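You operate a simulated robot arm through the tools that you are given. There is no shell and no other tool.

You run a simulated two-armed robot. Do the job below in one go: nothing can be reset, and whatever is moved stays where it is left.

JOB
Close the vice on the block, push the brown connector onto the middle pin, then open the vice.

It is judged by the outcome, as a careful person would: the job done as asked, and still so three seconds after it is handed in. It fails if anything else is knocked over, pushed out of place, dropped, spilled or broken.

ROBOT AND FRAMES
Two 7-joint arms with fingered hands on one trunk that stands fixed in place. Base frame: the origin is at the foot of the trunk, x ahead of it, y to its left, z up; the work surface is at about z = 80. Units: cm, rad, N and s.
The left shoulder is at [7, 16.6, 104.3], the right one opposite. With the tool pointing down near the work surface each hand reaches from about 46 to 96 cm from the base axis, measured 20 degrees to its own side. Payload 4.1 kg a hand.
The TCP of each hand is the grasp point between the finger pads, 3.2 cm short of the fingertips. In the tool frame z runs along the fingers and y along their closing line. The gripper opens to 10.8 cm; its body begins 3.8 cm behind the TCP. The gripper is a hand of 4 fingers: y runs from the thumb to the fingers, the wrist lies at [-1.6, -10.8, -18.6] in the tool frame, and closing takes about 1.5 s.
Orientation is that of the tool frame in the base frame, as [roll, pitch, yaw] about the fixed x, y, z axes, in that order (R = Rz(yaw) Ry(pitch) Rx(roll)). With the fingers straight down and the wrist toward the robot, the tool's x, y and z point along [0, 1, 0], [1, 0, 0] and [0, 0, -1] of the base frame.

CONTROLS
- The arms move only by the tool servo_tool. It takes "left_steps", "right_steps" or both (then of equal length, played together; a hand with none holds still); each is a list of rows, each a list of 6 numbers: the shift along the base's x, y, z in units of 25 mm (1.0 is 25 mm), then the turn, a rotation vector about the base's x, y, z in units of 6 degrees (1.0 is 6 degrees). In form: [[tx, ty, tz, rx, ry, rz], ...]. A call has 1 to 20 rows; each row shifts and turns the commanded pose from where the row before left it. "left_fingers" and "right_fingers" are, for a hand that has rows, the gripper command, from -1 (shut) to 1 (fully open), values between in proportion, set as the call begins (left out, the last holds). A call with a number of a shift or a turn outside -1 to 1 is refused whole. A row lasts 0.2 s, in which the tool goes at most 5 cm and 0.15 rad; a call with a longer step from one row to the next is refused whole, and so is a gripper value outside its range. A pose out of reach is approached as far as the arm can. The call stops where the force on the tool passes 40 N (or 10 N more than at its start, if that is more) or the arm is blocked; 0.2 s more then pass. Each finger travels about 4.5 cm/s and halts on what it meets, pressing with about 26 N; the grip force reading is that of the motor and also rises with nothing between the fingers. The clock runs only during rows and for 0.2 s after the last one: add rows that do not move to give the fingers time. The reply holds the time, the measured pose of the TCP, the force on the tool along the base axes, the opening and the grip force, in the units named above and with some noise, with the torque about the TCP (base axes, N m) and any sound that the robot's microphone picked up.
- Cameras (640 x 400 px; columns grow to the right, rows downward): "scene" is now at [12.7, -5.73, 129.8]; the picture's right is [-0.60, -0.80, 0.00], its down [-0.26, 0.20, -0.95] and it looks along [0.75, -0.57, -0.33] (base axes); focal length 299 px, centre (320, 200). "left" rides on the left gripper at [-6.4, -9.3, -13.2] in its tool frame; the picture's right is [-0.80, -0.28, 0.53], its down [0.55, -0.71, 0.45] and it looks along [0.25, 0.65, 0.72] (tool axes); focal length 247 px, centre (320, 200). "right" rides on the right gripper at [6.4, -9.3, -13.2] in its tool frame; the picture's right is [-0.80, 0.28, -0.53], its down [-0.55, -0.71, 0.45] and it looks along [-0.25, 0.65, 0.72] (tool axes); focal length 247 px, centre (320, 200). There is no depth. A picture from a camera that has moved, and an enlarged one, comes with that camera's place and axes in the base frame and with its lens.
- camera(camera): a new picture of that camera. It takes no simulated time.
- raise_lower(by): slides the trunk up (or, below 0, down) by that many cm; the arms and the scene camera ride with it, the base frame stays. It gives what a move gives, with no picture.
- curl_fingers(index, middle, ring, thumb_bend, hand): sets how far each is bent, from 0 (flat) to 1 (curled in); at 0.3 the hand is open as for a grip, at 0.7 the pads meet at the TCP. One left out holds its place. A second passes; each finger stops where it meets its share of the squeeze, and holds until it gets a number again. A gripper value or a shape takes the hand back. It gives what a move gives, with no picture; readings hold the bend of each and the force on the fingers (four entries, about 0 where the hand has none), thumb and palm.
- grasp_type(shape, hand): the hand has 4 fingers and takes this shape, open, in about a second: jaw (thumb against the fingers, like two jaws); tri (thumb and two fingers); tip (a fingertip pinch); poke (one finger out to press); point (the index stretched); flat (the hand flat); cup (the hand cupped); fist (a fist). The gripper value then closes the fingers along that shape, each until it touches; the sizes above hold for jaw. It gives what a move gives, with no picture.
- aim_head(pan, tilt): turns the head with the scene camera to pan (to the left, within 1.501 rad either way) and tilt (down, from -0.506 to 1.204), counted from straight ahead of the robot. It gives what a move gives.
- inspect(camera, box): a new picture of the part [left, top, right, bottom] of that camera's present view, enlarged. It takes no simulated time.
- finish_job(): hands the job in; it is judged then, once.

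Nothing tells you positions but the pictures and the camera data. Unless the task says otherwise, let go and move clear before handing in.

The tools are called after "Call:" as a command line: name --argument value ..., lists and objects as JSON in quotes. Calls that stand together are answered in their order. servo_tool: Moves the arms, as the interface text tells. Its arguments: {"type":"object","properties":{"left_steps":{"type":"array","items":{"type":"array","items":{"type":"number"}}},"left_fingers":{"type":"number"},"right_steps":{"type":"array","items":{"type":"array","items":{"type":"number"}}},"right_fingers":{"type":"number"}},"required":[]} The other tools are called the same way: raise_lower (by) moves the trunk up or down; grasp_type (shape, hand) gives the hand a shape; curl_fingers (index, middle, ring, thumb_bend, hand) moves the fingers one by one; aim_head (pan, tilt) turns the head that bears the scene camera; camera (camera) takes a picture; inspect (camera, box) takes an enlarged picture of a part of a camera's view; finish_job () hands the job in.

At the start:

```text
time_s: 0.0
left_position: [66.85, -7.97, 116.51]
left_ee_rot: [3.141, 0.0, 1.571]
left_wrist_force: [-1.8, -0.1, -0.1]
left_wrist_torque: [0.04, 0.0, -0.01]
left_width: 10.75
left_grip_force: 0.1
left_shape: jaw
left_bend: [0.3, 0.3, 0.3, 0.3]
left_finger forces: [0.0, 0.0, 0.1, 0.1, 0.0, 0.0]
right_position: [38.45, -56.85, 115.35]
right_ee_rot: [3.142, -0.001, 1.571]
right_wrist_force: [0.5, 0.6, -1.4]
right_wrist_torque: [-0.01, -0.02, -0.01]
right_width: 10.77
right_grip_force: 0.2
right_shape: jaw
right_bend: [0.3, 0.3, 0.3, 0.3]
right_finger forces: [0.2, 0.0, 0.0, 0.1, 0.1, 0.1]
trunk travel left (down, up): [-55.0, 39.0]
head pan, tilt (commanded): [-0.648, 0.332]
```

scene: 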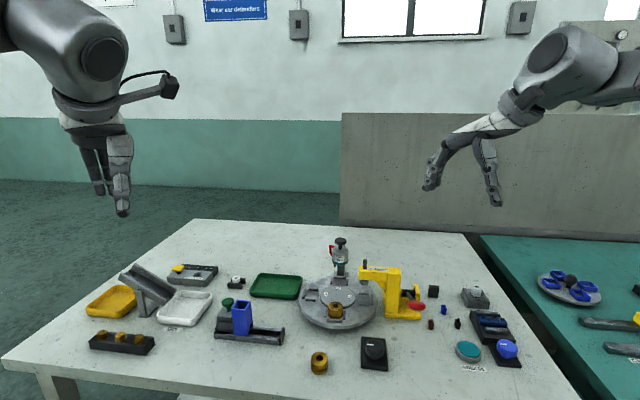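
right: 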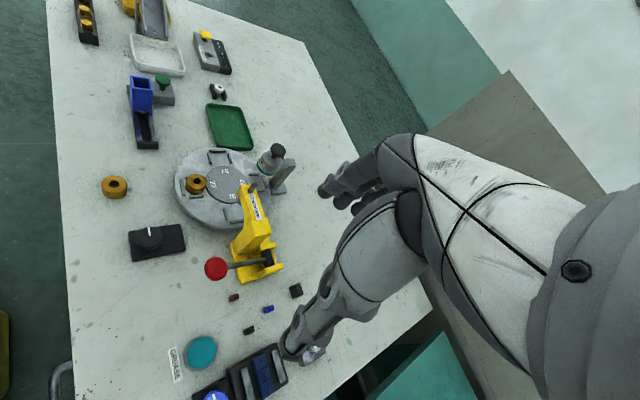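
left: 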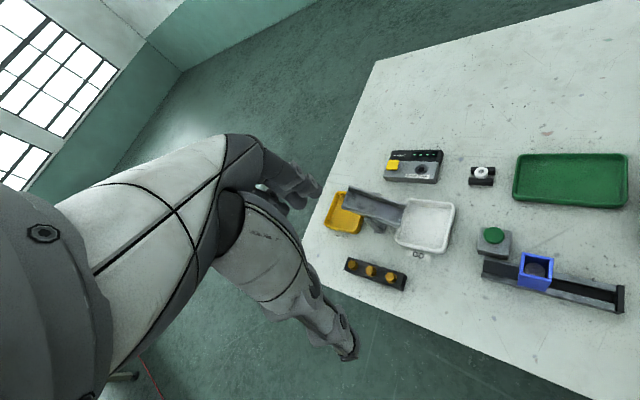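

I see a work table with many fixtures; I need to identify the vice, the block, the brown connector and the row of pins. I'll enlarge several parts of the scene view first.

Call:
inspect --camera "scene" --box '[400, 260, 560, 380]'

Call:
inspect --camera "scene" --box '[190, 260, 350, 380]'

Call:
inspect --camera "scene" --box '[70, 250, 230, 370]'

Call:
inspect --camera "right" --box '[140, 240, 340, 400]'

```text
3.33 times, centred on (480, 320) of scene
camera zoom: at [12.7, -5.73, 129.8], right [-0.6, -0.8, 0.0], down [-0.26, 0.2, -0.95], along [0.75, -0.57, -0.33], focal length 998 px, centre (-213, -200)
```

zoom: 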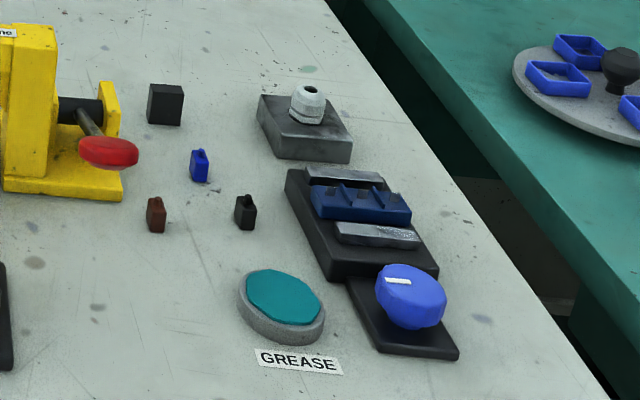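

```text
3.33 times, centred on (270, 320) of scene
camera zoom: at [12.7, -5.73, 129.8], right [-0.6, -0.8, 0.0], down [-0.26, 0.2, -0.95], along [0.75, -0.57, -0.33], focal length 998 px, centre (487, -200)
```

zoom: 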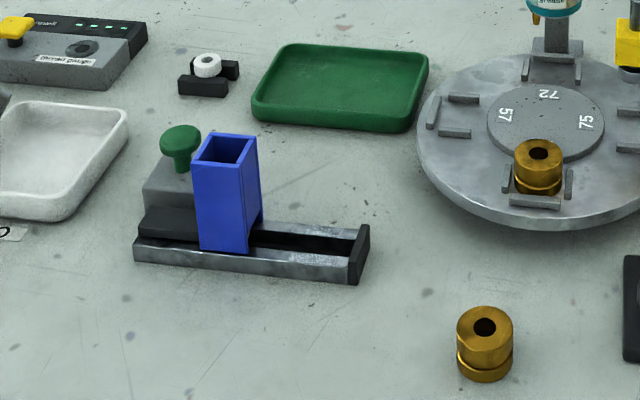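

```text
3.33 times, centred on (150, 310) of scene
camera zoom: at [12.7, -5.73, 129.8], right [-0.6, -0.8, 0.0], down [-0.26, 0.2, -0.95], along [0.75, -0.57, -0.33], focal length 998 px, centre (887, -167)
```

zoom: 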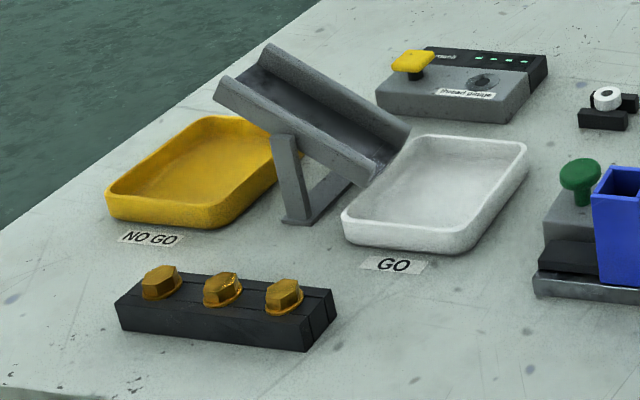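

```text
2.50 times, centred on (240, 320) of right
camera zoom: at [29.21, -50.55, 128.37], right [0.28, -0.8, 0.53], down [-0.71, -0.55, -0.45], along [0.65, -0.25, -0.72], focal length 617 px, centre (520, -100)
```

zoom: 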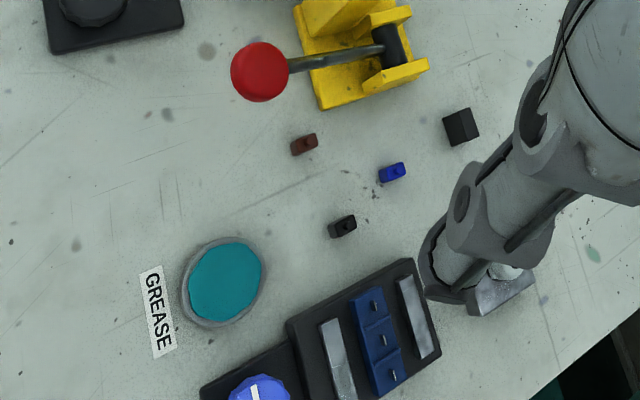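

The vice looks to be the black base at the right with two grey jaws, a blue three-pin block between them and a round blue knob driving it; the brown connector lies near [41, -59]. I'll turn the head to look more directly at that area.

Call:
aim_head --pan -1.15 --tilt 0.65

Call:
camera --camera "scene"

```text
time_s: 0.9
left_position: [66.83, -8.03, 116.49]
left_ee_rot: [-3.141, 0.001, 1.571]
left_wrist_force: [-0.2, 0.0, 0.4]
left_wrist_torque: [0.01, 0.02, -0.01]
left_width: 10.77
left_grip_force: 0.1
left_shape: jaw
left_bend: [0.3, 0.3, 0.3, 0.3]
left_finger forces: [0.1, 0.0, 0.0, 0.1, 0.0, 0.0]
right_position: [38.43, -57.04, 115.35]
right_ee_rot: [3.141, 0.0, 1.57]
right_wrist_force: [-0.1, -0.3, -0.3]
right_wrist_torque: [0.02, -0.02, 0.03]
right_width: 10.76
right_grip_force: 0.1
right_shape: jaw
right_bend: [0.3, 0.3, 0.3, 0.3]
right_finger forces: [0.1, 0.0, 0.1, 0.0, 0.1, 0.0]
trunk travel left (down, up): [-55.0, 39.0]
head pan, tilt (commanded): [-1.15, 0.649]
```

```text
taken
camera scene: at [8.82, -8.03, 126.92], right [-0.91, -0.41, 0.0], down [-0.25, 0.55, -0.8], along [0.33, -0.73, -0.6], focal length 299 px, centre (320, 200)
```

scene: 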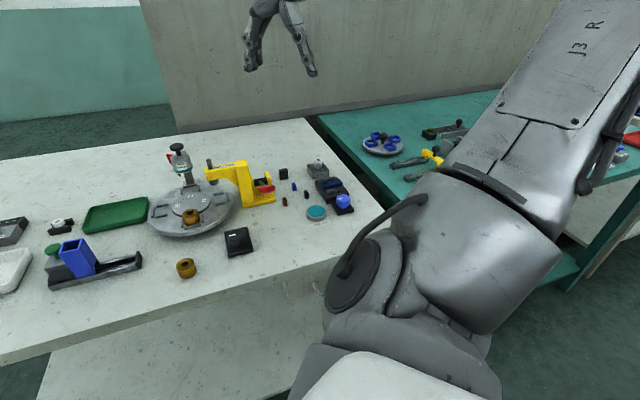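

The vice group is visible near the table's right edge; I'll zoom on it.

Call:
inspect --camera "scene" --box '[260, 150, 370, 230]'

Call:
inspect --camera "scene" --box '[300, 155, 360, 220]'

```text
5.00 times, centred on (315, 190) of scene
camera zoom: at [8.82, -8.03, 126.92], right [-0.91, -0.41, 0.0], down [-0.25, 0.55, -0.8], along [0.33, -0.73, -0.6], focal length 1497 px, centre (345, 250)
```

zoom: 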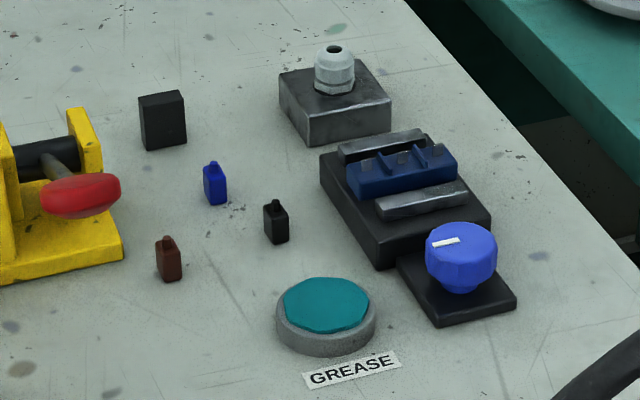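

```text
6.15 times, centred on (330, 188) of scene
camera zoom: at [8.82, -8.03, 126.92], right [-0.91, -0.41, 0.0], down [-0.25, 0.55, -0.8], along [0.33, -0.73, -0.6], focal length 1842 px, centre (258, 277)
```

zoom: 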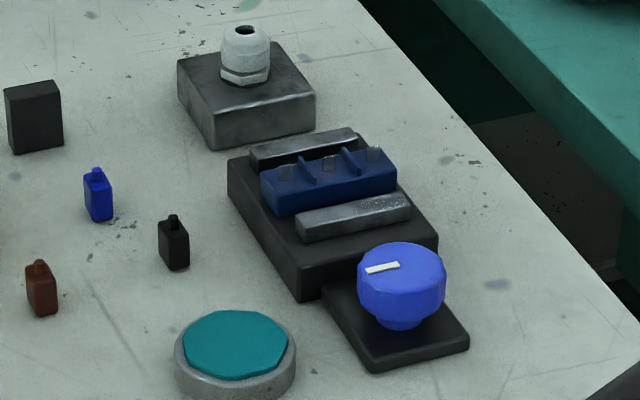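

The vice: black base, blue 3-pin block loosely between two grey jaws, blue knob on a shaft at about [27.5, -63], and connectors standing upright. I'll swing the right hand back, yawed 45° so its camera looks straight at the vice.

Call:
servo_tool --right_steps '[[-0.82, 0.35, -0.35, 0, 0, -0.94], [-0.82, 0.35, -0.35, 0, 0, -0.94], [-0.82, 0.35, -0.35, 0, 0, -0.94], [-0.82, 0.35, -0.35, 0, 0, -0.94], [-0.82, 0.35, -0.35, 0, 0, -0.94], [-0.82, 0.35, -0.35, 0, 0, -0.94], [-0.82, 0.35, -0.35, 0, 0, -0.94], [-0.82, 0.35, -0.35, 0, 0, -0.94], [0, 0, 0, 0, 0, 0], [0, 0, 0, 0, 0, 0]]'

Call:
camera --camera "right"

Call:
camera --camera "scene"

```text
time_s: 3.1
left_position: [66.8, -8.01, 116.63]
left_ee_rot: [3.141, 0.001, 1.57]
left_wrist_force: [-0.4, 0.6, 0.6]
left_wrist_torque: [0.03, 0.0, -0.03]
left_width: 10.73
left_grip_force: 0.1
left_shape: jaw
left_bend: [0.3, 0.3, 0.3, 0.3]
left_finger forces: [0.1, 0.0, 0.0, 0.0, 0.0, 0.0]
right_position: [32.87, -75.83, 106.64]
right_ee_rot: [-3.14, -0.001, 0.787]
right_wrist_force: [0.0, 0.6, -0.3]
right_wrist_torque: [0.05, -0.02, 0.0]
right_width: 10.77
right_grip_force: 0.1
right_shape: jaw
right_bend: [0.3, 0.3, 0.3, 0.3]
right_finger forces: [0.1, 0.0, 0.0, 0.0, 0.0, 0.1]
right hand out of reach, approached as far as the arm can: row 2, 3, 4, 5, 6, 7, 8
trunk travel left (down, up): [-55.0, 39.0]
head pan, tilt (commanded): [-1.15, 0.649]
```

```text
taken
camera right: at [30.8, -64.73, 119.8], right [-0.36, -0.77, 0.53], down [-0.89, 0.11, -0.45], along [0.28, -0.63, -0.72], focal length 247 px, centre (320, 200)
```

right: 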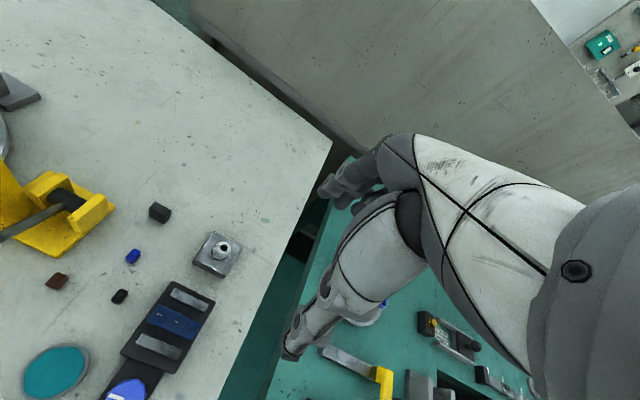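

```text
taken
camera scene: at [8.82, -8.05, 126.92], right [-0.91, -0.41, 0.0], down [-0.25, 0.55, -0.8], along [0.32, -0.73, -0.6], focal length 299 px, centre (320, 200)
```

scene: 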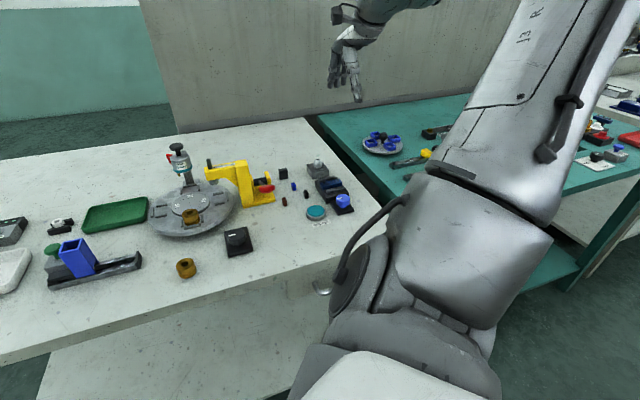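

The arm couldn't reach the withdrawn pose and ended at [32.9, -75.8, 106.6]. I'll check how the commanded pose behaves with small moves.

Call:
servo_tool --right_steps '[[0, 0, -0.4, 0, 0, 0], [0, 0, -0.4, 0, 0, 0]]'

```text
time_s: 3.7
left_position: [66.93, -8.04, 116.52]
left_ee_rot: [-3.141, 0.0, 1.571]
left_wrist_force: [0.5, 0.7, -1.0]
left_wrist_torque: [-0.03, -0.01, -0.02]
left_width: 10.78
left_grip_force: 0.0
left_shape: jaw
left_bend: [0.3, 0.3, 0.3, 0.3]
left_finger forces: [0.0, 0.1, 0.0, 0.0, 0.0, 0.0]
right_position: [32.86, -75.69, 104.54]
right_ee_rot: [-3.14, 0.003, 0.785]
right_wrist_force: [-0.3, 0.2, -0.8]
right_wrist_torque: [-0.03, 0.0, -0.02]
right_width: 10.77
right_grip_force: 0.1
right_shape: jaw
right_bend: [0.3, 0.3, 0.3, 0.3]
right_finger forces: [0.0, 0.1, 0.0, 0.0, 0.0, 0.1]
trunk travel left (down, up): [-55.0, 39.0]
head pan, tilt (commanded): [-1.15, 0.649]
```

Call:
servo_tool --right_steps '[[-0.2, 0.8, 0, 0, 0, 0], [-0.2, 0.8, 0, 0, 0, 0], [-0.2, 0.8, 0, 0, 0, 0], [-0.2, 0.8, 0, 0, 0, 0], [0, 0, 0, 0, 0, 0]]'

Call:
camera --camera "right"

```text
time_s: 4.9
left_position: [66.87, -7.96, 116.55]
left_ee_rot: [-3.141, 0.0, 1.569]
left_wrist_force: [-0.1, -0.4, -0.3]
left_wrist_torque: [0.0, -0.01, -0.02]
left_width: 10.77
left_grip_force: 0.1
left_shape: jaw
left_bend: [0.3, 0.3, 0.3, 0.3]
left_finger forces: [0.0, 0.0, 0.1, 0.1, 0.1, 0.1]
right_position: [33.03, -74.09, 102.22]
right_ee_rot: [-3.14, -0.002, 0.787]
right_wrist_force: [0.5, 0.7, 0.7]
right_wrist_torque: [-0.01, -0.02, -0.07]
right_width: 10.77
right_grip_force: 0.0
right_shape: jaw
right_bend: [0.3, 0.3, 0.3, 0.3]
right_finger forces: [0.1, 0.1, 0.0, 0.1, 0.0, 0.0]
right hand out of reach, approached as far as the arm can: row 1, 2, 3, 4
trunk travel left (down, up): [-55.0, 39.0]
head pan, tilt (commanded): [-1.15, 0.649]
```

```text
taken
camera right: at [31.09, -63.01, 115.28], right [-0.36, -0.77, 0.53], down [-0.89, 0.11, -0.45], along [0.28, -0.63, -0.72], focal length 247 px, centre (320, 200)
```

right: 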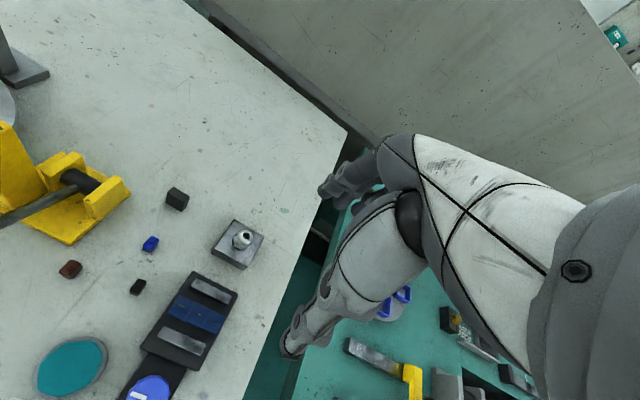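

Inner reach is limited at this trunk height, so I'll raise the trunk, which also gives a better top view, and then try again.

Call:
raise_lower --by 25

Call:
servo_tool --right_steps '[[-0.3, 0.8, -0.8, 0, 0, 0], [-0.3, 0.8, -0.8, 0, 0, 0], [-0.3, 0.8, -0.8, 0, 0, 0], [-0.3, 0.8, -0.8, 0, 0, 0], [-0.3, 0.8, -0.8, 0, 0, 0], [-0.3, 0.8, -0.8, 0, 0, 0], [0, 0, 0, 0, 0, 0]]'

Call:
camera --camera "right"

Call:
camera --camera "scene"

```text
time_s: 7.5
left_position: [66.92, -8.03, 141.51]
left_ee_rot: [-3.142, 0.002, 1.571]
left_wrist_force: [0.1, 0.4, 0.4]
left_wrist_torque: [0.03, 0.01, 0.02]
left_width: 10.74
left_grip_force: 0.0
left_shape: jaw
left_bend: [0.3, 0.3, 0.3, 0.3]
left_finger forces: [0.0, 0.0, 0.0, 0.1, 0.0, 0.1]
right_position: [33.16, -74.16, 127.14]
right_ee_rot: [-3.14, -0.003, 0.784]
right_wrist_force: [0.9, 0.3, 0.8]
right_wrist_torque: [0.03, -0.02, 0.01]
right_width: 10.77
right_grip_force: 0.1
right_shape: jaw
right_bend: [0.3, 0.3, 0.3, 0.3]
right_finger forces: [0.0, 0.0, 0.0, 0.0, 0.0, 0.0]
trunk travel left (down, up): [-80.0, 14.0]
head pan, tilt (commanded): [-1.15, 0.649]
```

```text
time_s: 9.1
left_position: [66.91, -8.19, 141.67]
left_ee_rot: [3.14, -0.001, 1.572]
left_wrist_force: [-0.1, 0.3, -0.1]
left_wrist_torque: [0.03, 0.02, 0.0]
left_width: 10.74
left_grip_force: 0.1
left_shape: jaw
left_bend: [0.3, 0.3, 0.3, 0.3]
left_finger forces: [0.0, 0.0, 0.0, 0.0, 0.0, 0.0]
right_position: [29.52, -64.25, 113.54]
right_ee_rot: [-3.14, -0.002, 0.785]
right_wrist_force: [0.4, 0.1, -0.9]
right_wrist_torque: [-0.01, 0.0, -0.01]
right_width: 10.78
right_grip_force: 0.0
right_shape: jaw
right_bend: [0.3, 0.3, 0.3, 0.3]
right_finger forces: [0.0, 0.0, 0.0, 0.1, 0.0, 0.0]
right hand out of reach, approached as far as the arm can: row 1, 2, 3, 4
trunk travel left (down, up): [-80.0, 14.0]
head pan, tilt (commanded): [-1.15, 0.649]
```

```text
taken
camera right: at [27.59, -53.15, 126.71], right [-0.36, -0.77, 0.53], down [-0.89, 0.11, -0.45], along [0.28, -0.63, -0.72], focal length 247 px, centre (320, 200)
```

right: 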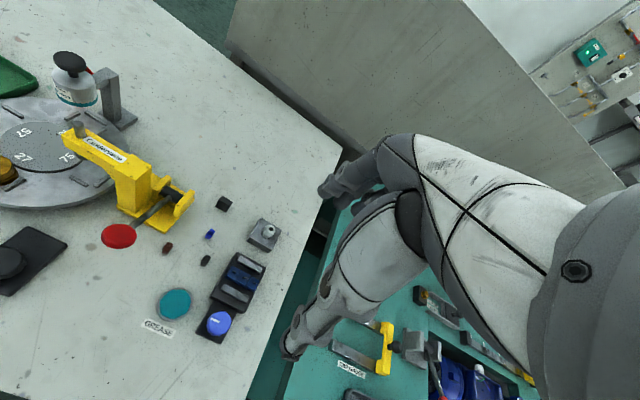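

```text
taken
camera scene: at [8.79, -8.06, 151.92], right [-0.91, -0.41, 0.0], down [-0.25, 0.55, -0.8], along [0.33, -0.73, -0.6], focal length 299 px, centre (320, 200)
```

scene: 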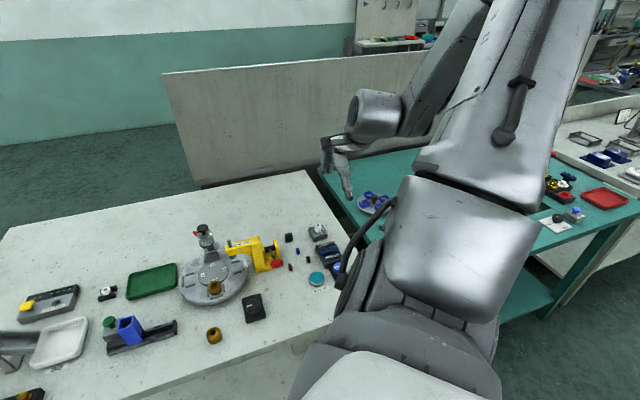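

The hand is now above the knob with the vice well in its camera view. I'll enlarge the vice in both cameras.

Call:
inspect --camera "right" --box '[140, 190, 300, 350]'

Call:
inspect --camera "scene" --box '[270, 215, 350, 295]'

```text
2.50 times, centred on (220, 270) of right
camera zoom: at [27.59, -53.15, 126.71], right [-0.36, -0.77, 0.53], down [-0.89, 0.11, -0.45], along [0.28, -0.63, -0.72], focal length 617 px, centre (570, 25)
```

zoom: 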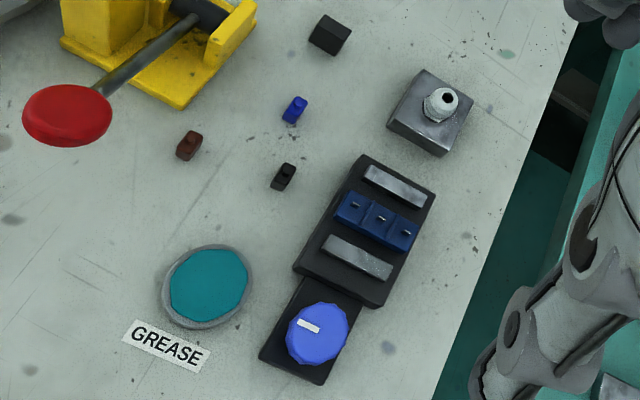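

```text
5.00 times, centred on (310, 255) of scene
camera zoom: at [8.79, -8.06, 151.92], right [-0.91, -0.41, 0.0], down [-0.25, 0.55, -0.8], along [0.33, -0.73, -0.6], focal length 1497 px, centre (370, -75)
```

zoom: 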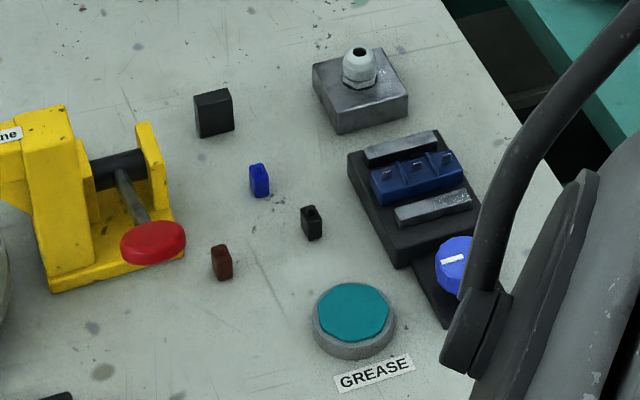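

I can see the vice, knob (top centre ≈ [27.2, -63.1, 83.5], Ø≈3.6 cm), grease pot and connectors clearly. Before approaching I'll look at what the fingertip-pinch shape looks like while high above everything.

Call:
grasp_type --shape "tri" --hand "right"

Call:
camera --camera "right"

Call:
grasp_type --shape "tip" --hand "right"

Call:
camera --camera "right"

```text
time_s: 10.0
left_position: [66.89, -7.92, 141.57]
left_ee_rot: [3.141, 0.0, 1.571]
left_wrist_force: [0.3, -1.2, -0.2]
left_wrist_torque: [0.02, 0.01, 0.01]
left_width: 10.76
left_grip_force: 0.2
left_shape: jaw
left_bend: [0.3, 0.3, 0.3, 0.3]
left_finger forces: [0.0, 0.0, 0.0, 0.1, 0.0, 0.0]
right_position: [29.57, -64.29, 113.53]
right_ee_rot: [-3.14, -0.002, 0.785]
right_wrist_force: [0.2, 0.7, -1.0]
right_wrist_torque: [-0.01, 0.0, 0.01]
right_width: 10.77
right_grip_force: 0.0
right_shape: tri
right_bend: [0.3, 0.3, 0.99, 0.3]
right_finger forces: [0.1, 0.1, 0.1, 0.1, 0.0, 0.1]
trunk travel left (down, up): [-80.0, 14.0]
head pan, tilt (commanded): [-1.15, 0.649]
```

```text
taken
camera right: at [27.63, -53.14, 126.74], right [-0.36, -0.77, 0.53], down [-0.89, 0.11, -0.45], along [0.28, -0.63, -0.72], focal length 247 px, centre (320, 200)
```

right: 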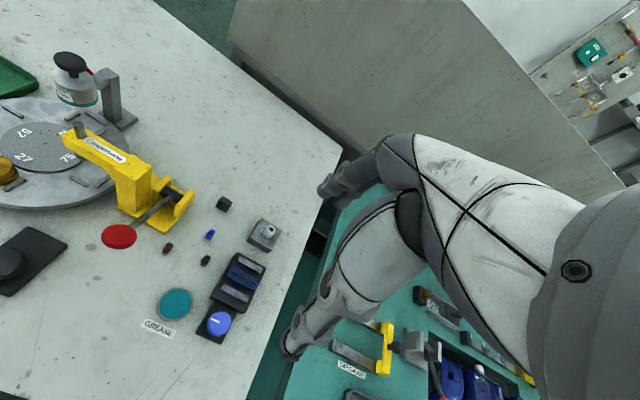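

```text
time_s: 10.9
left_position: [66.84, -8.01, 141.61]
left_ee_rot: [3.14, 0.0, 1.57]
left_wrist_force: [0.5, -0.3, 0.1]
left_wrist_torque: [0.02, 0.03, 0.01]
left_width: 10.72
left_grip_force: 0.0
left_shape: jaw
left_bend: [0.3, 0.3, 0.3, 0.3]
left_finger forces: [0.0, 0.1, 0.0, 0.0, 0.1, 0.0]
right_position: [29.59, -64.24, 113.5]
right_ee_rot: [-3.139, -0.001, 0.786]
right_wrist_force: [0.3, 0.1, -0.6]
right_wrist_torque: [-0.01, 0.0, -0.01]
right_width: 10.78
right_grip_force: 0.1
right_shape: tip
right_bend: [0.3, 0.98, 0.99, 0.3]
right_finger forces: [0.0, 0.0, 0.0, 0.0, 0.0, 0.0]
trunk travel left (down, up): [-80.0, 14.0]
head pan, tilt (commanded): [-1.15, 0.649]
```

```text
taken
camera right: at [27.62, -53.15, 126.73], right [-0.36, -0.77, 0.53], down [-0.89, 0.11, -0.45], along [0.28, -0.63, -0.72], focal length 247 px, centre (320, 200)
```

right: 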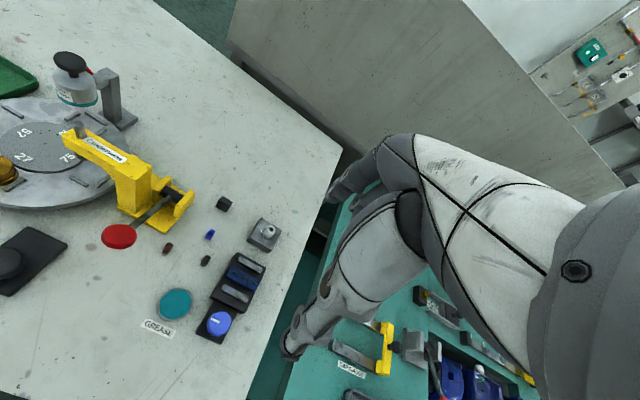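

Call:
inspect --camera "right" --box '[260, 120, 480, 380]'

Call:
inspect --camera "scene" --box '[300, 100, 400, 220]'

Call:
camera --camera "left"

```text
1.54 times, centred on (370, 250) of right
camera zoom: at [27.62, -53.15, 126.73], right [-0.36, -0.77, 0.53], down [-0.89, 0.11, -0.45], along [0.28, -0.63, -0.72], focal length 380 px, centre (243, 123)
```

zoom: 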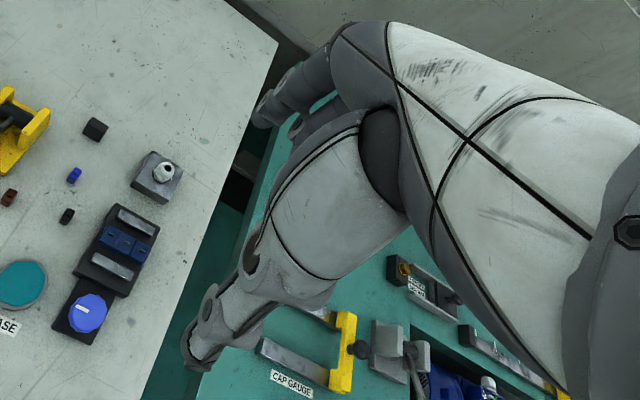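

```text
3.33 times, centred on (350, 160) of scene
camera zoom: at [8.81, -8.04, 151.92], right [-0.91, -0.41, 0.0], down [-0.25, 0.55, -0.8], along [0.33, -0.73, -0.6], focal length 998 px, centre (220, 333)
```

zoom: 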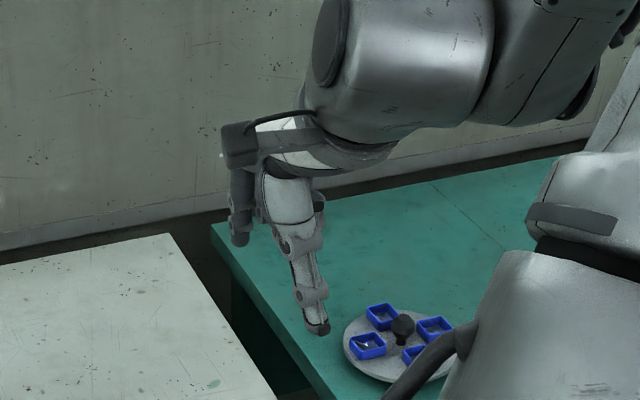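

```text
taken
camera left: at [57.64, -14.46, 154.59], right [-0.28, -0.8, -0.53], down [-0.71, 0.55, -0.45], along [0.65, 0.25, -0.72], focal length 247 px, centre (320, 200)
```

left: 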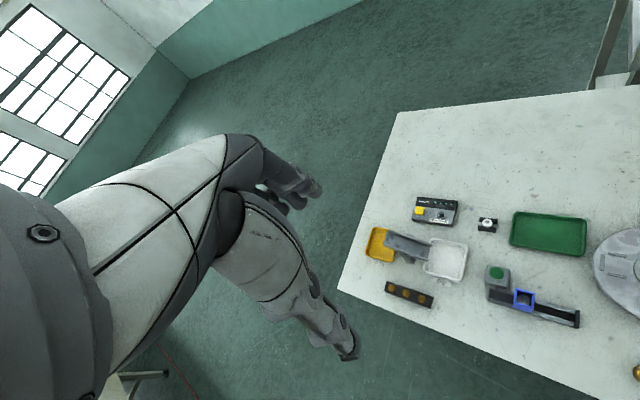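

In "tip" shape the thumb and index oppose each other about the TCP with the other fingers folded. I'll move above the knob at z≈95, rotating the hand so the index comes down on the free +x side between the grease pot and the vice.

Call:
servo_tool --right_steps '[[-0.09, 0.05, -0.74, 0, 0, 0.75], [-0.09, 0.05, -0.74, 0, 0, 0.75], [-0.09, 0.05, -0.74, 0, 0, 0.75], [-0.09, 0.05, -0.74, 0, 0, 0.75], [-0.09, 0.05, -0.74, 0, 0, 0.75], [-0.09, 0.05, -0.74, 0, 0, 0.75], [-0.09, 0.05, -0.74, 0, 0, 0.75], [-0.09, 0.05, -0.74, 0, 0, 0.75], [-0.09, 0.05, -0.74, 0, 0, 0.75], [-0.09, 0.05, -0.74, 0, 0, 0.75], [0, 0, 0, 0, 0, 0]]'

Call:
camera --camera "right"

Call:
camera --camera "scene"

```text
time_s: 13.3
left_position: [66.82, -8.07, 141.67]
left_ee_rot: [3.141, 0.0, 1.571]
left_wrist_force: [-0.1, 0.3, -0.1]
left_wrist_torque: [0.03, 0.01, 0.0]
left_width: 10.75
left_grip_force: 0.1
left_shape: jaw
left_bend: [0.3, 0.3, 0.3, 0.3]
left_finger forces: [0.1, 0.0, 0.1, 0.0, 0.0, 0.0]
right_position: [27.64, -63.23, 98.84]
right_ee_rot: [-3.14, -0.002, 1.414]
right_wrist_force: [0.1, -0.3, -0.6]
right_wrist_torque: [-0.02, 0.05, -0.03]
right_width: 10.77
right_grip_force: 0.0
right_shape: tip
right_bend: [0.3, 0.98, 0.99, 0.3]
right_finger forces: [0.0, 0.1, 0.0, 0.0, 0.0, 0.1]
right hand out of reach, approached as far as the arm can: row 9, 10
trunk travel left (down, up): [-80.0, 14.0]
head pan, tilt (commanded): [-1.15, 0.649]
```

```text
taken
camera right: at [19.57, -55.52, 111.93], right [0.16, -0.83, 0.53], down [-0.78, -0.43, -0.45], along [0.6, -0.35, -0.72], focal length 247 px, centre (320, 200)
```

right: 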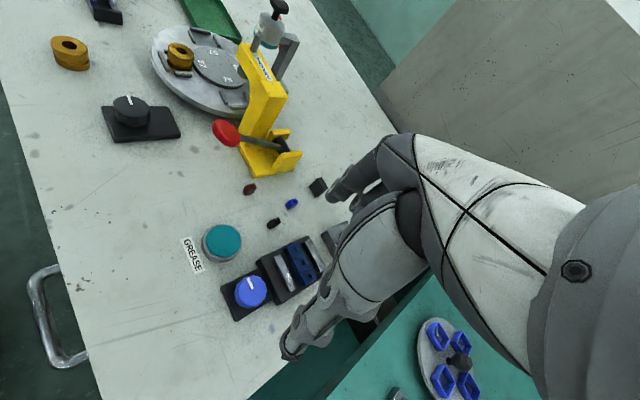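

```text
taken
camera scene: at [8.8, -8.07, 151.92], right [-0.91, -0.41, 0.0], down [-0.25, 0.55, -0.8], along [0.33, -0.73, -0.6], focal length 299 px, centre (320, 200)
```

scene: 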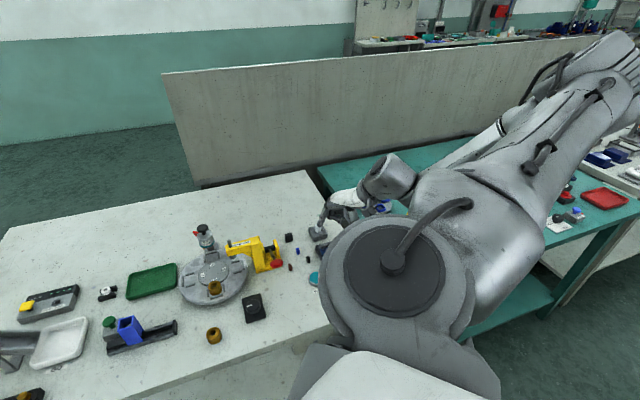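

Call:
inspect --camera "right" --box '[190, 170, 350, 330]'

Call:
inspect --camera "right" --box '[220, 230, 330, 330]'

```text
2.50 times, centred on (270, 250) of right
camera zoom: at [19.57, -55.52, 111.93], right [0.16, -0.83, 0.53], down [-0.78, -0.43, -0.45], along [0.6, -0.35, -0.72], focal length 617 px, centre (445, 75)
```

zoom: 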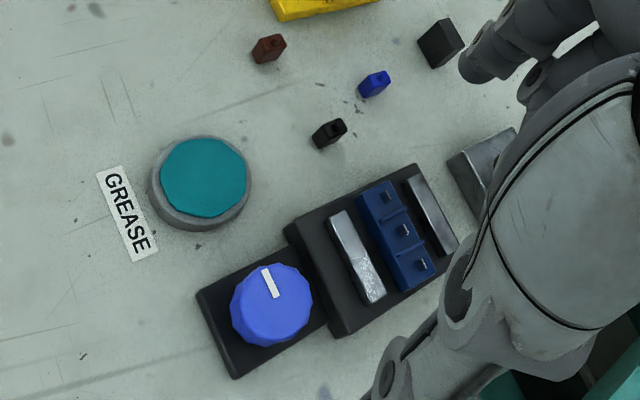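

```text
4.00 times, centred on (275, 280) of right
camera zoom: at [19.57, -55.52, 111.93], right [0.16, -0.83, 0.53], down [-0.78, -0.43, -0.45], along [0.6, -0.35, -0.72], focal length 988 px, centre (500, -120)
```

zoom: 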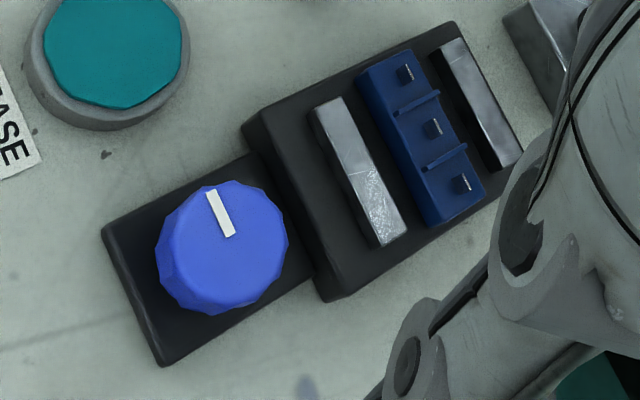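

The knob centre is at about [27.3, -63.2], top z≈83. I'll narrow the pinch, lower to z≈92 and rotate a bit further counter-clockwise, then check the finger clearance.

Call:
servo_tool --right_steps '[[-0.03, 0, -0.5, 0, 0, 0.4], [-0.03, 0, -0.5, 0, 0, 0.4], [-0.03, 0, -0.5, 0, 0, 0.4], [-0.03, 0, -0.5, 0, 0, 0.4], [-0.02, 0, -0.5, 0, 0, 0.4], [0, 0, -0.2, 0, 0, 0], [0, 0, 0, 0, 0, 0], [0, 0, 0, 0, 0, 0]]' --right_fingers -0.15

Call:
camera --camera "right"

Call:
inspect --camera "right" --box '[220, 180, 420, 340]'

```text
time_s: 15.1
left_position: [66.89, -8.05, 141.61]
left_ee_rot: [-3.141, 0.001, 1.57]
left_wrist_force: [-0.2, 0.1, -0.1]
left_wrist_torque: [0.03, -0.02, -0.01]
left_width: 10.75
left_grip_force: 0.0
left_shape: jaw
left_bend: [0.3, 0.3, 0.3, 0.3]
left_finger forces: [0.0, 0.0, 0.0, 0.1, 0.1, 0.0]
right_position: [29.17, -66.04, 101.47]
right_ee_rot: [3.1, 0.022, 1.445]
right_wrist_force: [-0.4, -0.2, -0.3]
right_wrist_torque: [-0.01, 0.0, -0.02]
right_width: 4.63
right_grip_force: 0.0
right_shape: tip
right_bend: [0.73, 0.98, 0.99, 0.72]
right_finger forces: [0.1, 0.0, 0.0, 0.0, 0.0, 0.1]
right hand out of reach, approached as far as the arm can: row 1, 2, 3, 4, 5, 6
trunk travel left (down, up): [-80.0, 14.0]
head pan, tilt (commanded): [-1.15, 0.649]
```

```text
taken
camera right: at [20.18, -58.22, 113.96], right [0.16, -0.81, 0.56], down [-0.75, -0.47, -0.46], along [0.64, -0.35, -0.68], focal length 247 px, centre (320, 200)
```

right: 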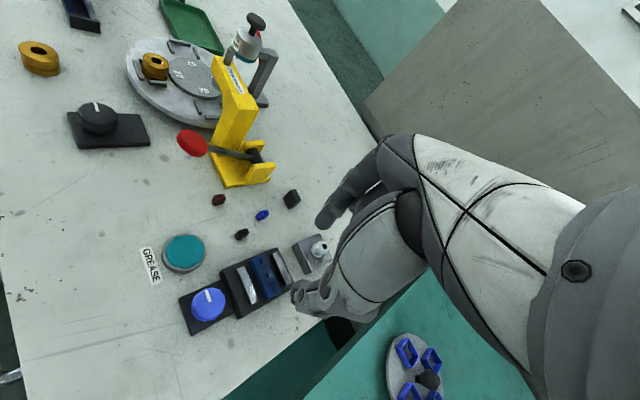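

```text
2.50 times, centred on (320, 260) of right
camera zoom: at [20.18, -58.22, 113.96], right [0.16, -0.81, 0.56], down [-0.75, -0.47, -0.46], along [0.64, -0.35, -0.68], focal length 617 px, centre (320, 50)
```

zoom: 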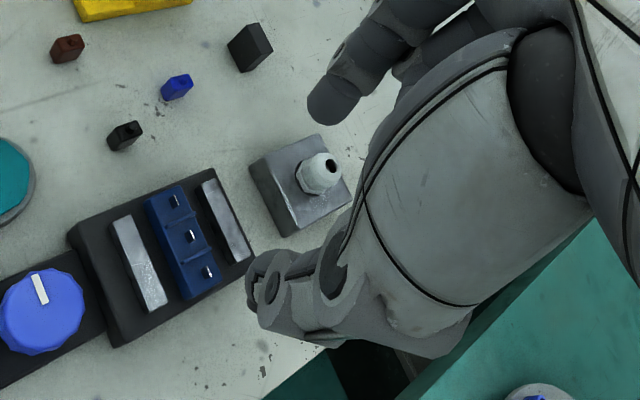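

That yaw is against the wrist's limit (it backed off and tilted slightly). The natural yaw here is more clockwise, so I'll go back to about −45° and descend to z≈92 above the knob.

Call:
servo_tool --right_steps '[[0, 0, 0, 0.065, 0.092, -0.8], [0, 0, 0, 0.065, 0.092, -0.8], [-0.1, 0.16, -0.5, 0.065, 0.092, -0.8], [-0.13, 0.2, -0.6, 0.065, 0.092, -0.8], [-0.13, 0.2, -0.6, 0, 0, -0.8], [-0.13, 0.2, -0.6, 0, 0, -0.8], [-0.13, 0.2, -0.6, 0, 0, -0.8], [-0.13, 0.18, -0.6, 0, 0, -0.7], [0, 0, 0, 0, 0, 0]]'

Call:
camera --camera "right"

```text
time_s: 17.1
left_position: [66.78, -8.13, 141.57]
left_ee_rot: [3.139, 0.001, 1.569]
left_wrist_force: [-0.5, -0.2, 0.4]
left_wrist_torque: [0.03, -0.03, -0.01]
left_width: 10.76
left_grip_force: 0.0
left_shape: jaw
left_bend: [0.3, 0.3, 0.3, 0.3]
left_finger forces: [0.1, 0.0, 0.1, 0.1, 0.0, 0.0]
right_position: [24.29, -63.06, 98.8]
right_ee_rot: [-3.137, -0.004, 0.838]
right_wrist_force: [-0.3, 0.5, -0.6]
right_wrist_torque: [-0.01, -0.02, 0.03]
right_width: 4.61
right_grip_force: 0.1
right_shape: tip
right_bend: [0.73, 0.98, 0.99, 0.72]
right_finger forces: [0.1, 0.0, 0.1, 0.0, 0.1, 0.0]
right hand out of reach, approached as far as the arm can: row 1, 2, 3, 4, 5, 6, 7
trunk travel left (down, up): [-80.0, 14.0]
head pan, tilt (commanded): [-1.15, 0.649]
```

```text
taken
camera right: at [21.69, -52.21, 111.98], right [-0.32, -0.79, 0.53], down [-0.89, 0.07, -0.45], along [0.32, -0.62, -0.72], focal length 247 px, centre (320, 200)
```

right: 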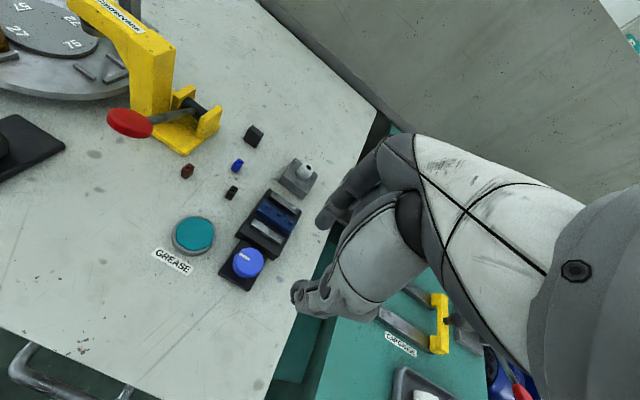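

The arm is healthy again at −42° azimuth. I'll move over the knob at z≈90 and check whether this is reachable.

Call:
servo_tool --right_steps '[[0.24, -0.01, -0.5, 0, 0, 0], [0.24, -0.01, -0.6, 0, 0, 0], [0.24, -0.01, -0.6, 0, 0, 0], [0.24, -0.01, -0.6, 0, 0, 0], [0.24, -0.01, -0.6, 0, 0, 0], [0, 0, -0.4, 0, 0, 0], [0, 0, 0, 0, 0, 0]]'

Call:
camera --camera "right"

Call:
inspect --camera "right" --box '[230, 180, 390, 320]'

```text
time_s: 18.7
left_position: [66.84, -7.98, 141.48]
left_ee_rot: [3.141, 0.0, 1.57]
left_wrist_force: [0.1, -0.2, 0.2]
left_wrist_torque: [-0.01, 0.05, -0.03]
left_width: 10.75
left_grip_force: 0.0
left_shape: jaw
left_bend: [0.3, 0.3, 0.3, 0.3]
left_finger forces: [0.1, 0.1, 0.1, 0.0, 0.0, 0.0]
right_position: [27.34, -63.21, 90.56]
right_ee_rot: [-3.138, -0.003, 0.838]
right_wrist_force: [-0.2, -0.4, 0.5]
right_wrist_torque: [-0.01, 0.0, 0.0]
right_width: 4.63
right_grip_force: 0.0
right_shape: tip
right_bend: [0.73, 0.98, 0.99, 0.72]
right_finger forces: [0.0, 0.0, 0.0, 0.0, 0.0, 0.0]
trunk travel left (down, up): [-80.0, 14.0]
head pan, tilt (commanded): [-1.15, 0.649]
```

```text
taken
camera right: at [24.8, -52.35, 103.72], right [-0.32, -0.79, 0.53], down [-0.89, 0.07, -0.45], along [0.32, -0.62, -0.72], focal length 247 px, centre (320, 200)
```

right: 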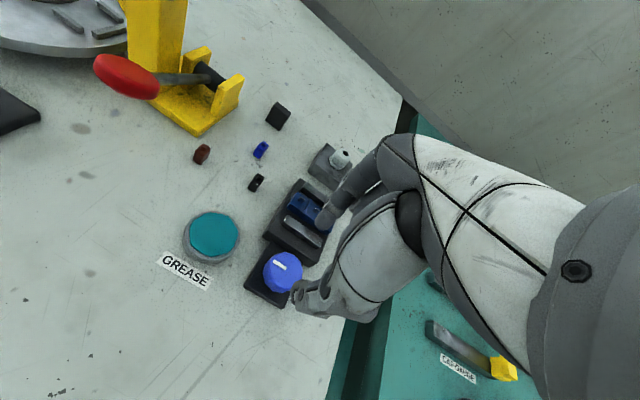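

```text
2.86 times, centred on (310, 250) of right
camera zoom: at [24.8, -52.35, 103.72], right [-0.32, -0.79, 0.53], down [-0.89, 0.07, -0.45], along [0.32, -0.62, -0.72], focal length 706 px, centre (349, 57)
```

zoom: 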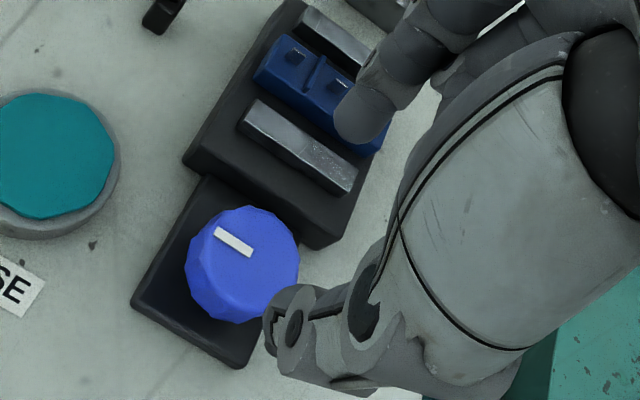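

I'm positioned directly over the knob (≈[27.2, -63.2]) with the pinch symmetric about it. I'll test the clockwise yaw range here in free air before gripping.

Call:
servo_tool --right_steps '[[0, 0, 0, 0, 0, -1], [0, 0, 0, 0, 0, -1], [0, 0, 0, 0, 0, -1], [0, 0, 0, 0, 0, -1], [0, 0, 0, 0, 0, -1], [0, 0, 0, 0, 0, -1], [0, 0, 0, 0, 0, -1], [0, 0, 0, 0, 0, -1], [0, 0, 0, 0, 0, -1], [0, 0, 0, 0, 0, -1], [0, 0, 0, 0, 0, 0]]'

Call:
camera --camera "right"

Call:
camera --camera "scene"

```text
time_s: 21.1
left_position: [66.83, -8.02, 141.57]
left_ee_rot: [-3.141, -0.001, 1.572]
left_wrist_force: [0.0, 0.9, -0.1]
left_wrist_torque: [0.03, -0.02, 0.06]
left_width: 10.76
left_grip_force: 0.0
left_shape: jaw
left_bend: [0.3, 0.3, 0.3, 0.3]
left_finger forces: [0.0, 0.0, 0.1, 0.0, 0.1, 0.0]
right_position: [27.43, -63.29, 90.51]
right_ee_rot: [-3.139, -0.003, -0.212]
right_wrist_force: [0.2, -0.6, 0.2]
right_wrist_torque: [0.01, 0.01, 0.04]
right_width: 4.63
right_grip_force: 0.1
right_shape: tip
right_bend: [0.73, 0.98, 0.99, 0.72]
right_finger forces: [0.0, 0.0, 0.0, 0.0, 0.1, 0.0]
trunk travel left (down, up): [-80.0, 14.0]
head pan, tilt (commanded): [-1.15, 0.649]
```

```text
taken
camera right: at [35.65, -55.66, 103.73], right [-0.84, -0.11, 0.53], down [-0.39, 0.81, -0.45], along [-0.38, -0.58, -0.72], focal length 247 px, centre (320, 200)
```

right: 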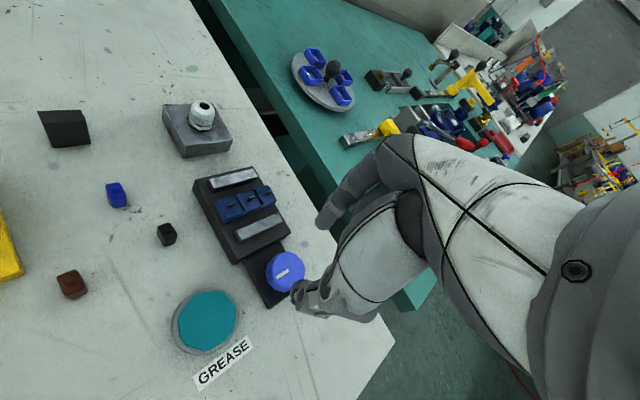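

```text
taken
camera scene: at [8.8, -8.03, 151.92], right [-0.91, -0.41, 0.0], down [-0.25, 0.55, -0.8], along [0.33, -0.73, -0.6], focal length 299 px, centre (320, 200)
```

scene: 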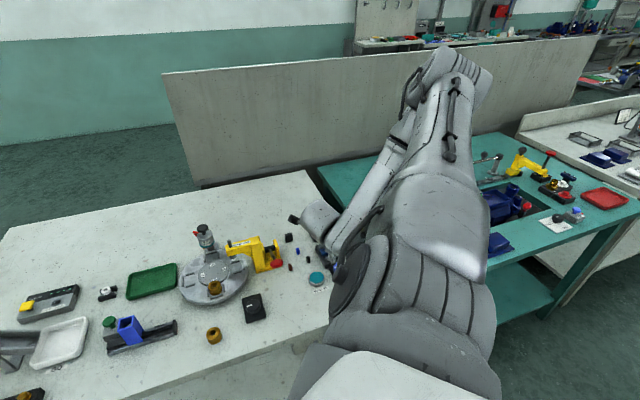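

The full −42° to −102° range is reachable in place. This view shows the vice and connectors well, so I'll zoom.

Call:
inspect --camera "right" --box '[150, 150, 330, 330]'

Call:
inspect --camera "right" --box '[30, 160, 190, 310]'

Call:
inspect --camera "right" --box '[190, 165, 300, 245]'

```text
2.22 times, centred on (240, 240) of right
camera zoom: at [35.65, -55.66, 103.73], right [-0.84, -0.11, 0.53], down [-0.39, 0.81, -0.45], along [-0.38, -0.58, -0.72], focal length 549 px, centre (498, 111)
```

zoom: 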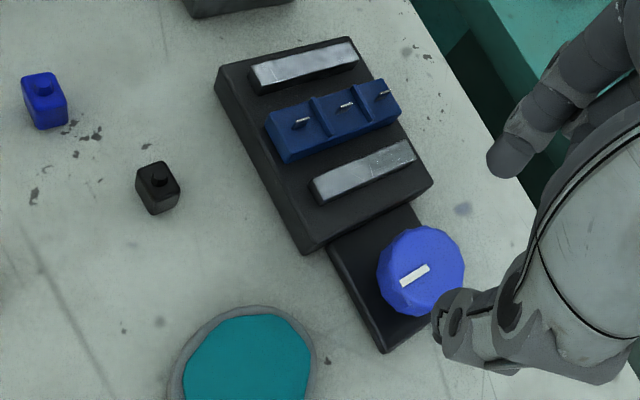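

```text
2.67 times, centred on (110, 235) of right
camera zoom: at [35.65, -55.66, 103.73], right [-0.84, -0.11, 0.53], down [-0.39, 0.81, -0.45], along [-0.38, -0.58, -0.72], focal length 659 px, centre (880, 107)
```

zoom: 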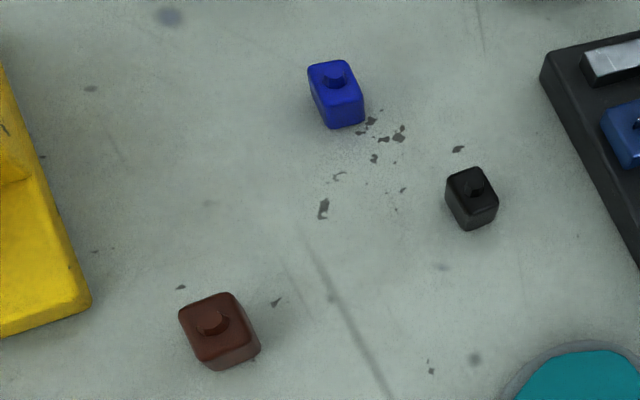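

```text
5.00 times, centred on (245, 205) of right
camera zoom: at [35.65, -55.66, 103.73], right [-0.84, -0.11, 0.53], down [-0.39, 0.81, -0.45], along [-0.38, -0.58, -0.72], focal length 1235 px, centre (695, 175)
```

zoom: 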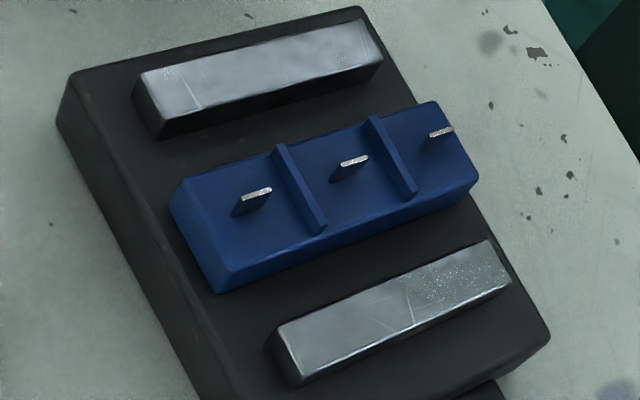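

I'll check whether the yaw can go further clockwise, so I can grip with the index clear of the near jaw.

Call:
servo_tool --right_steps '[[0, 0, 0, 0, 0, -1], [0, 0, 0, 0, 0, -1], [0, 0, 0, 0, 0, -1], [0, 0, 0, 0, 0, -1], [0, 0, 0, 0, 0, -1], [0, 0, 0, 0, 0, -1], [0, 0, 0, 0, 0, -1], [0, 0, 0, 0, 0, -1], [0, 0, 0, 0, 0, 0]]'

Call:
camera --camera "right"

```text
time_s: 23.1
left_position: [66.94, -8.01, 141.52]
left_ee_rot: [3.141, 0.001, 1.57]
left_wrist_force: [0.2, -0.1, -0.8]
left_wrist_torque: [-0.01, 0.02, 0.02]
left_width: 10.76
left_grip_force: 0.0
left_shape: jaw
left_bend: [0.3, 0.3, 0.3, 0.3]
left_finger forces: [0.0, 0.1, 0.1, 0.1, 0.0, 0.0]
right_position: [27.38, -63.33, 90.5]
right_ee_rot: [-3.138, -0.004, -1.049]
right_wrist_force: [-0.4, -0.2, 0.4]
right_wrist_torque: [-0.01, 0.01, 0.02]
right_width: 4.63
right_grip_force: 0.1
right_shape: tip
right_bend: [0.73, 0.98, 0.99, 0.72]
right_finger forces: [0.0, 0.1, 0.0, 0.0, 0.0, 0.1]
trunk travel left (down, up): [-80.0, 14.0]
head pan, tilt (commanded): [-1.15, 0.649]
```

```text
taken
camera right: at [38.58, -64.23, 103.72], right [-0.65, 0.55, 0.53], down [0.34, 0.83, -0.45], along [-0.68, -0.11, -0.72], focal length 247 px, centre (320, 200)
```

right: 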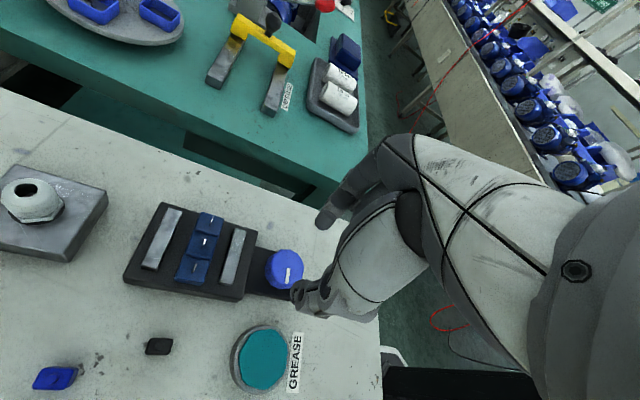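

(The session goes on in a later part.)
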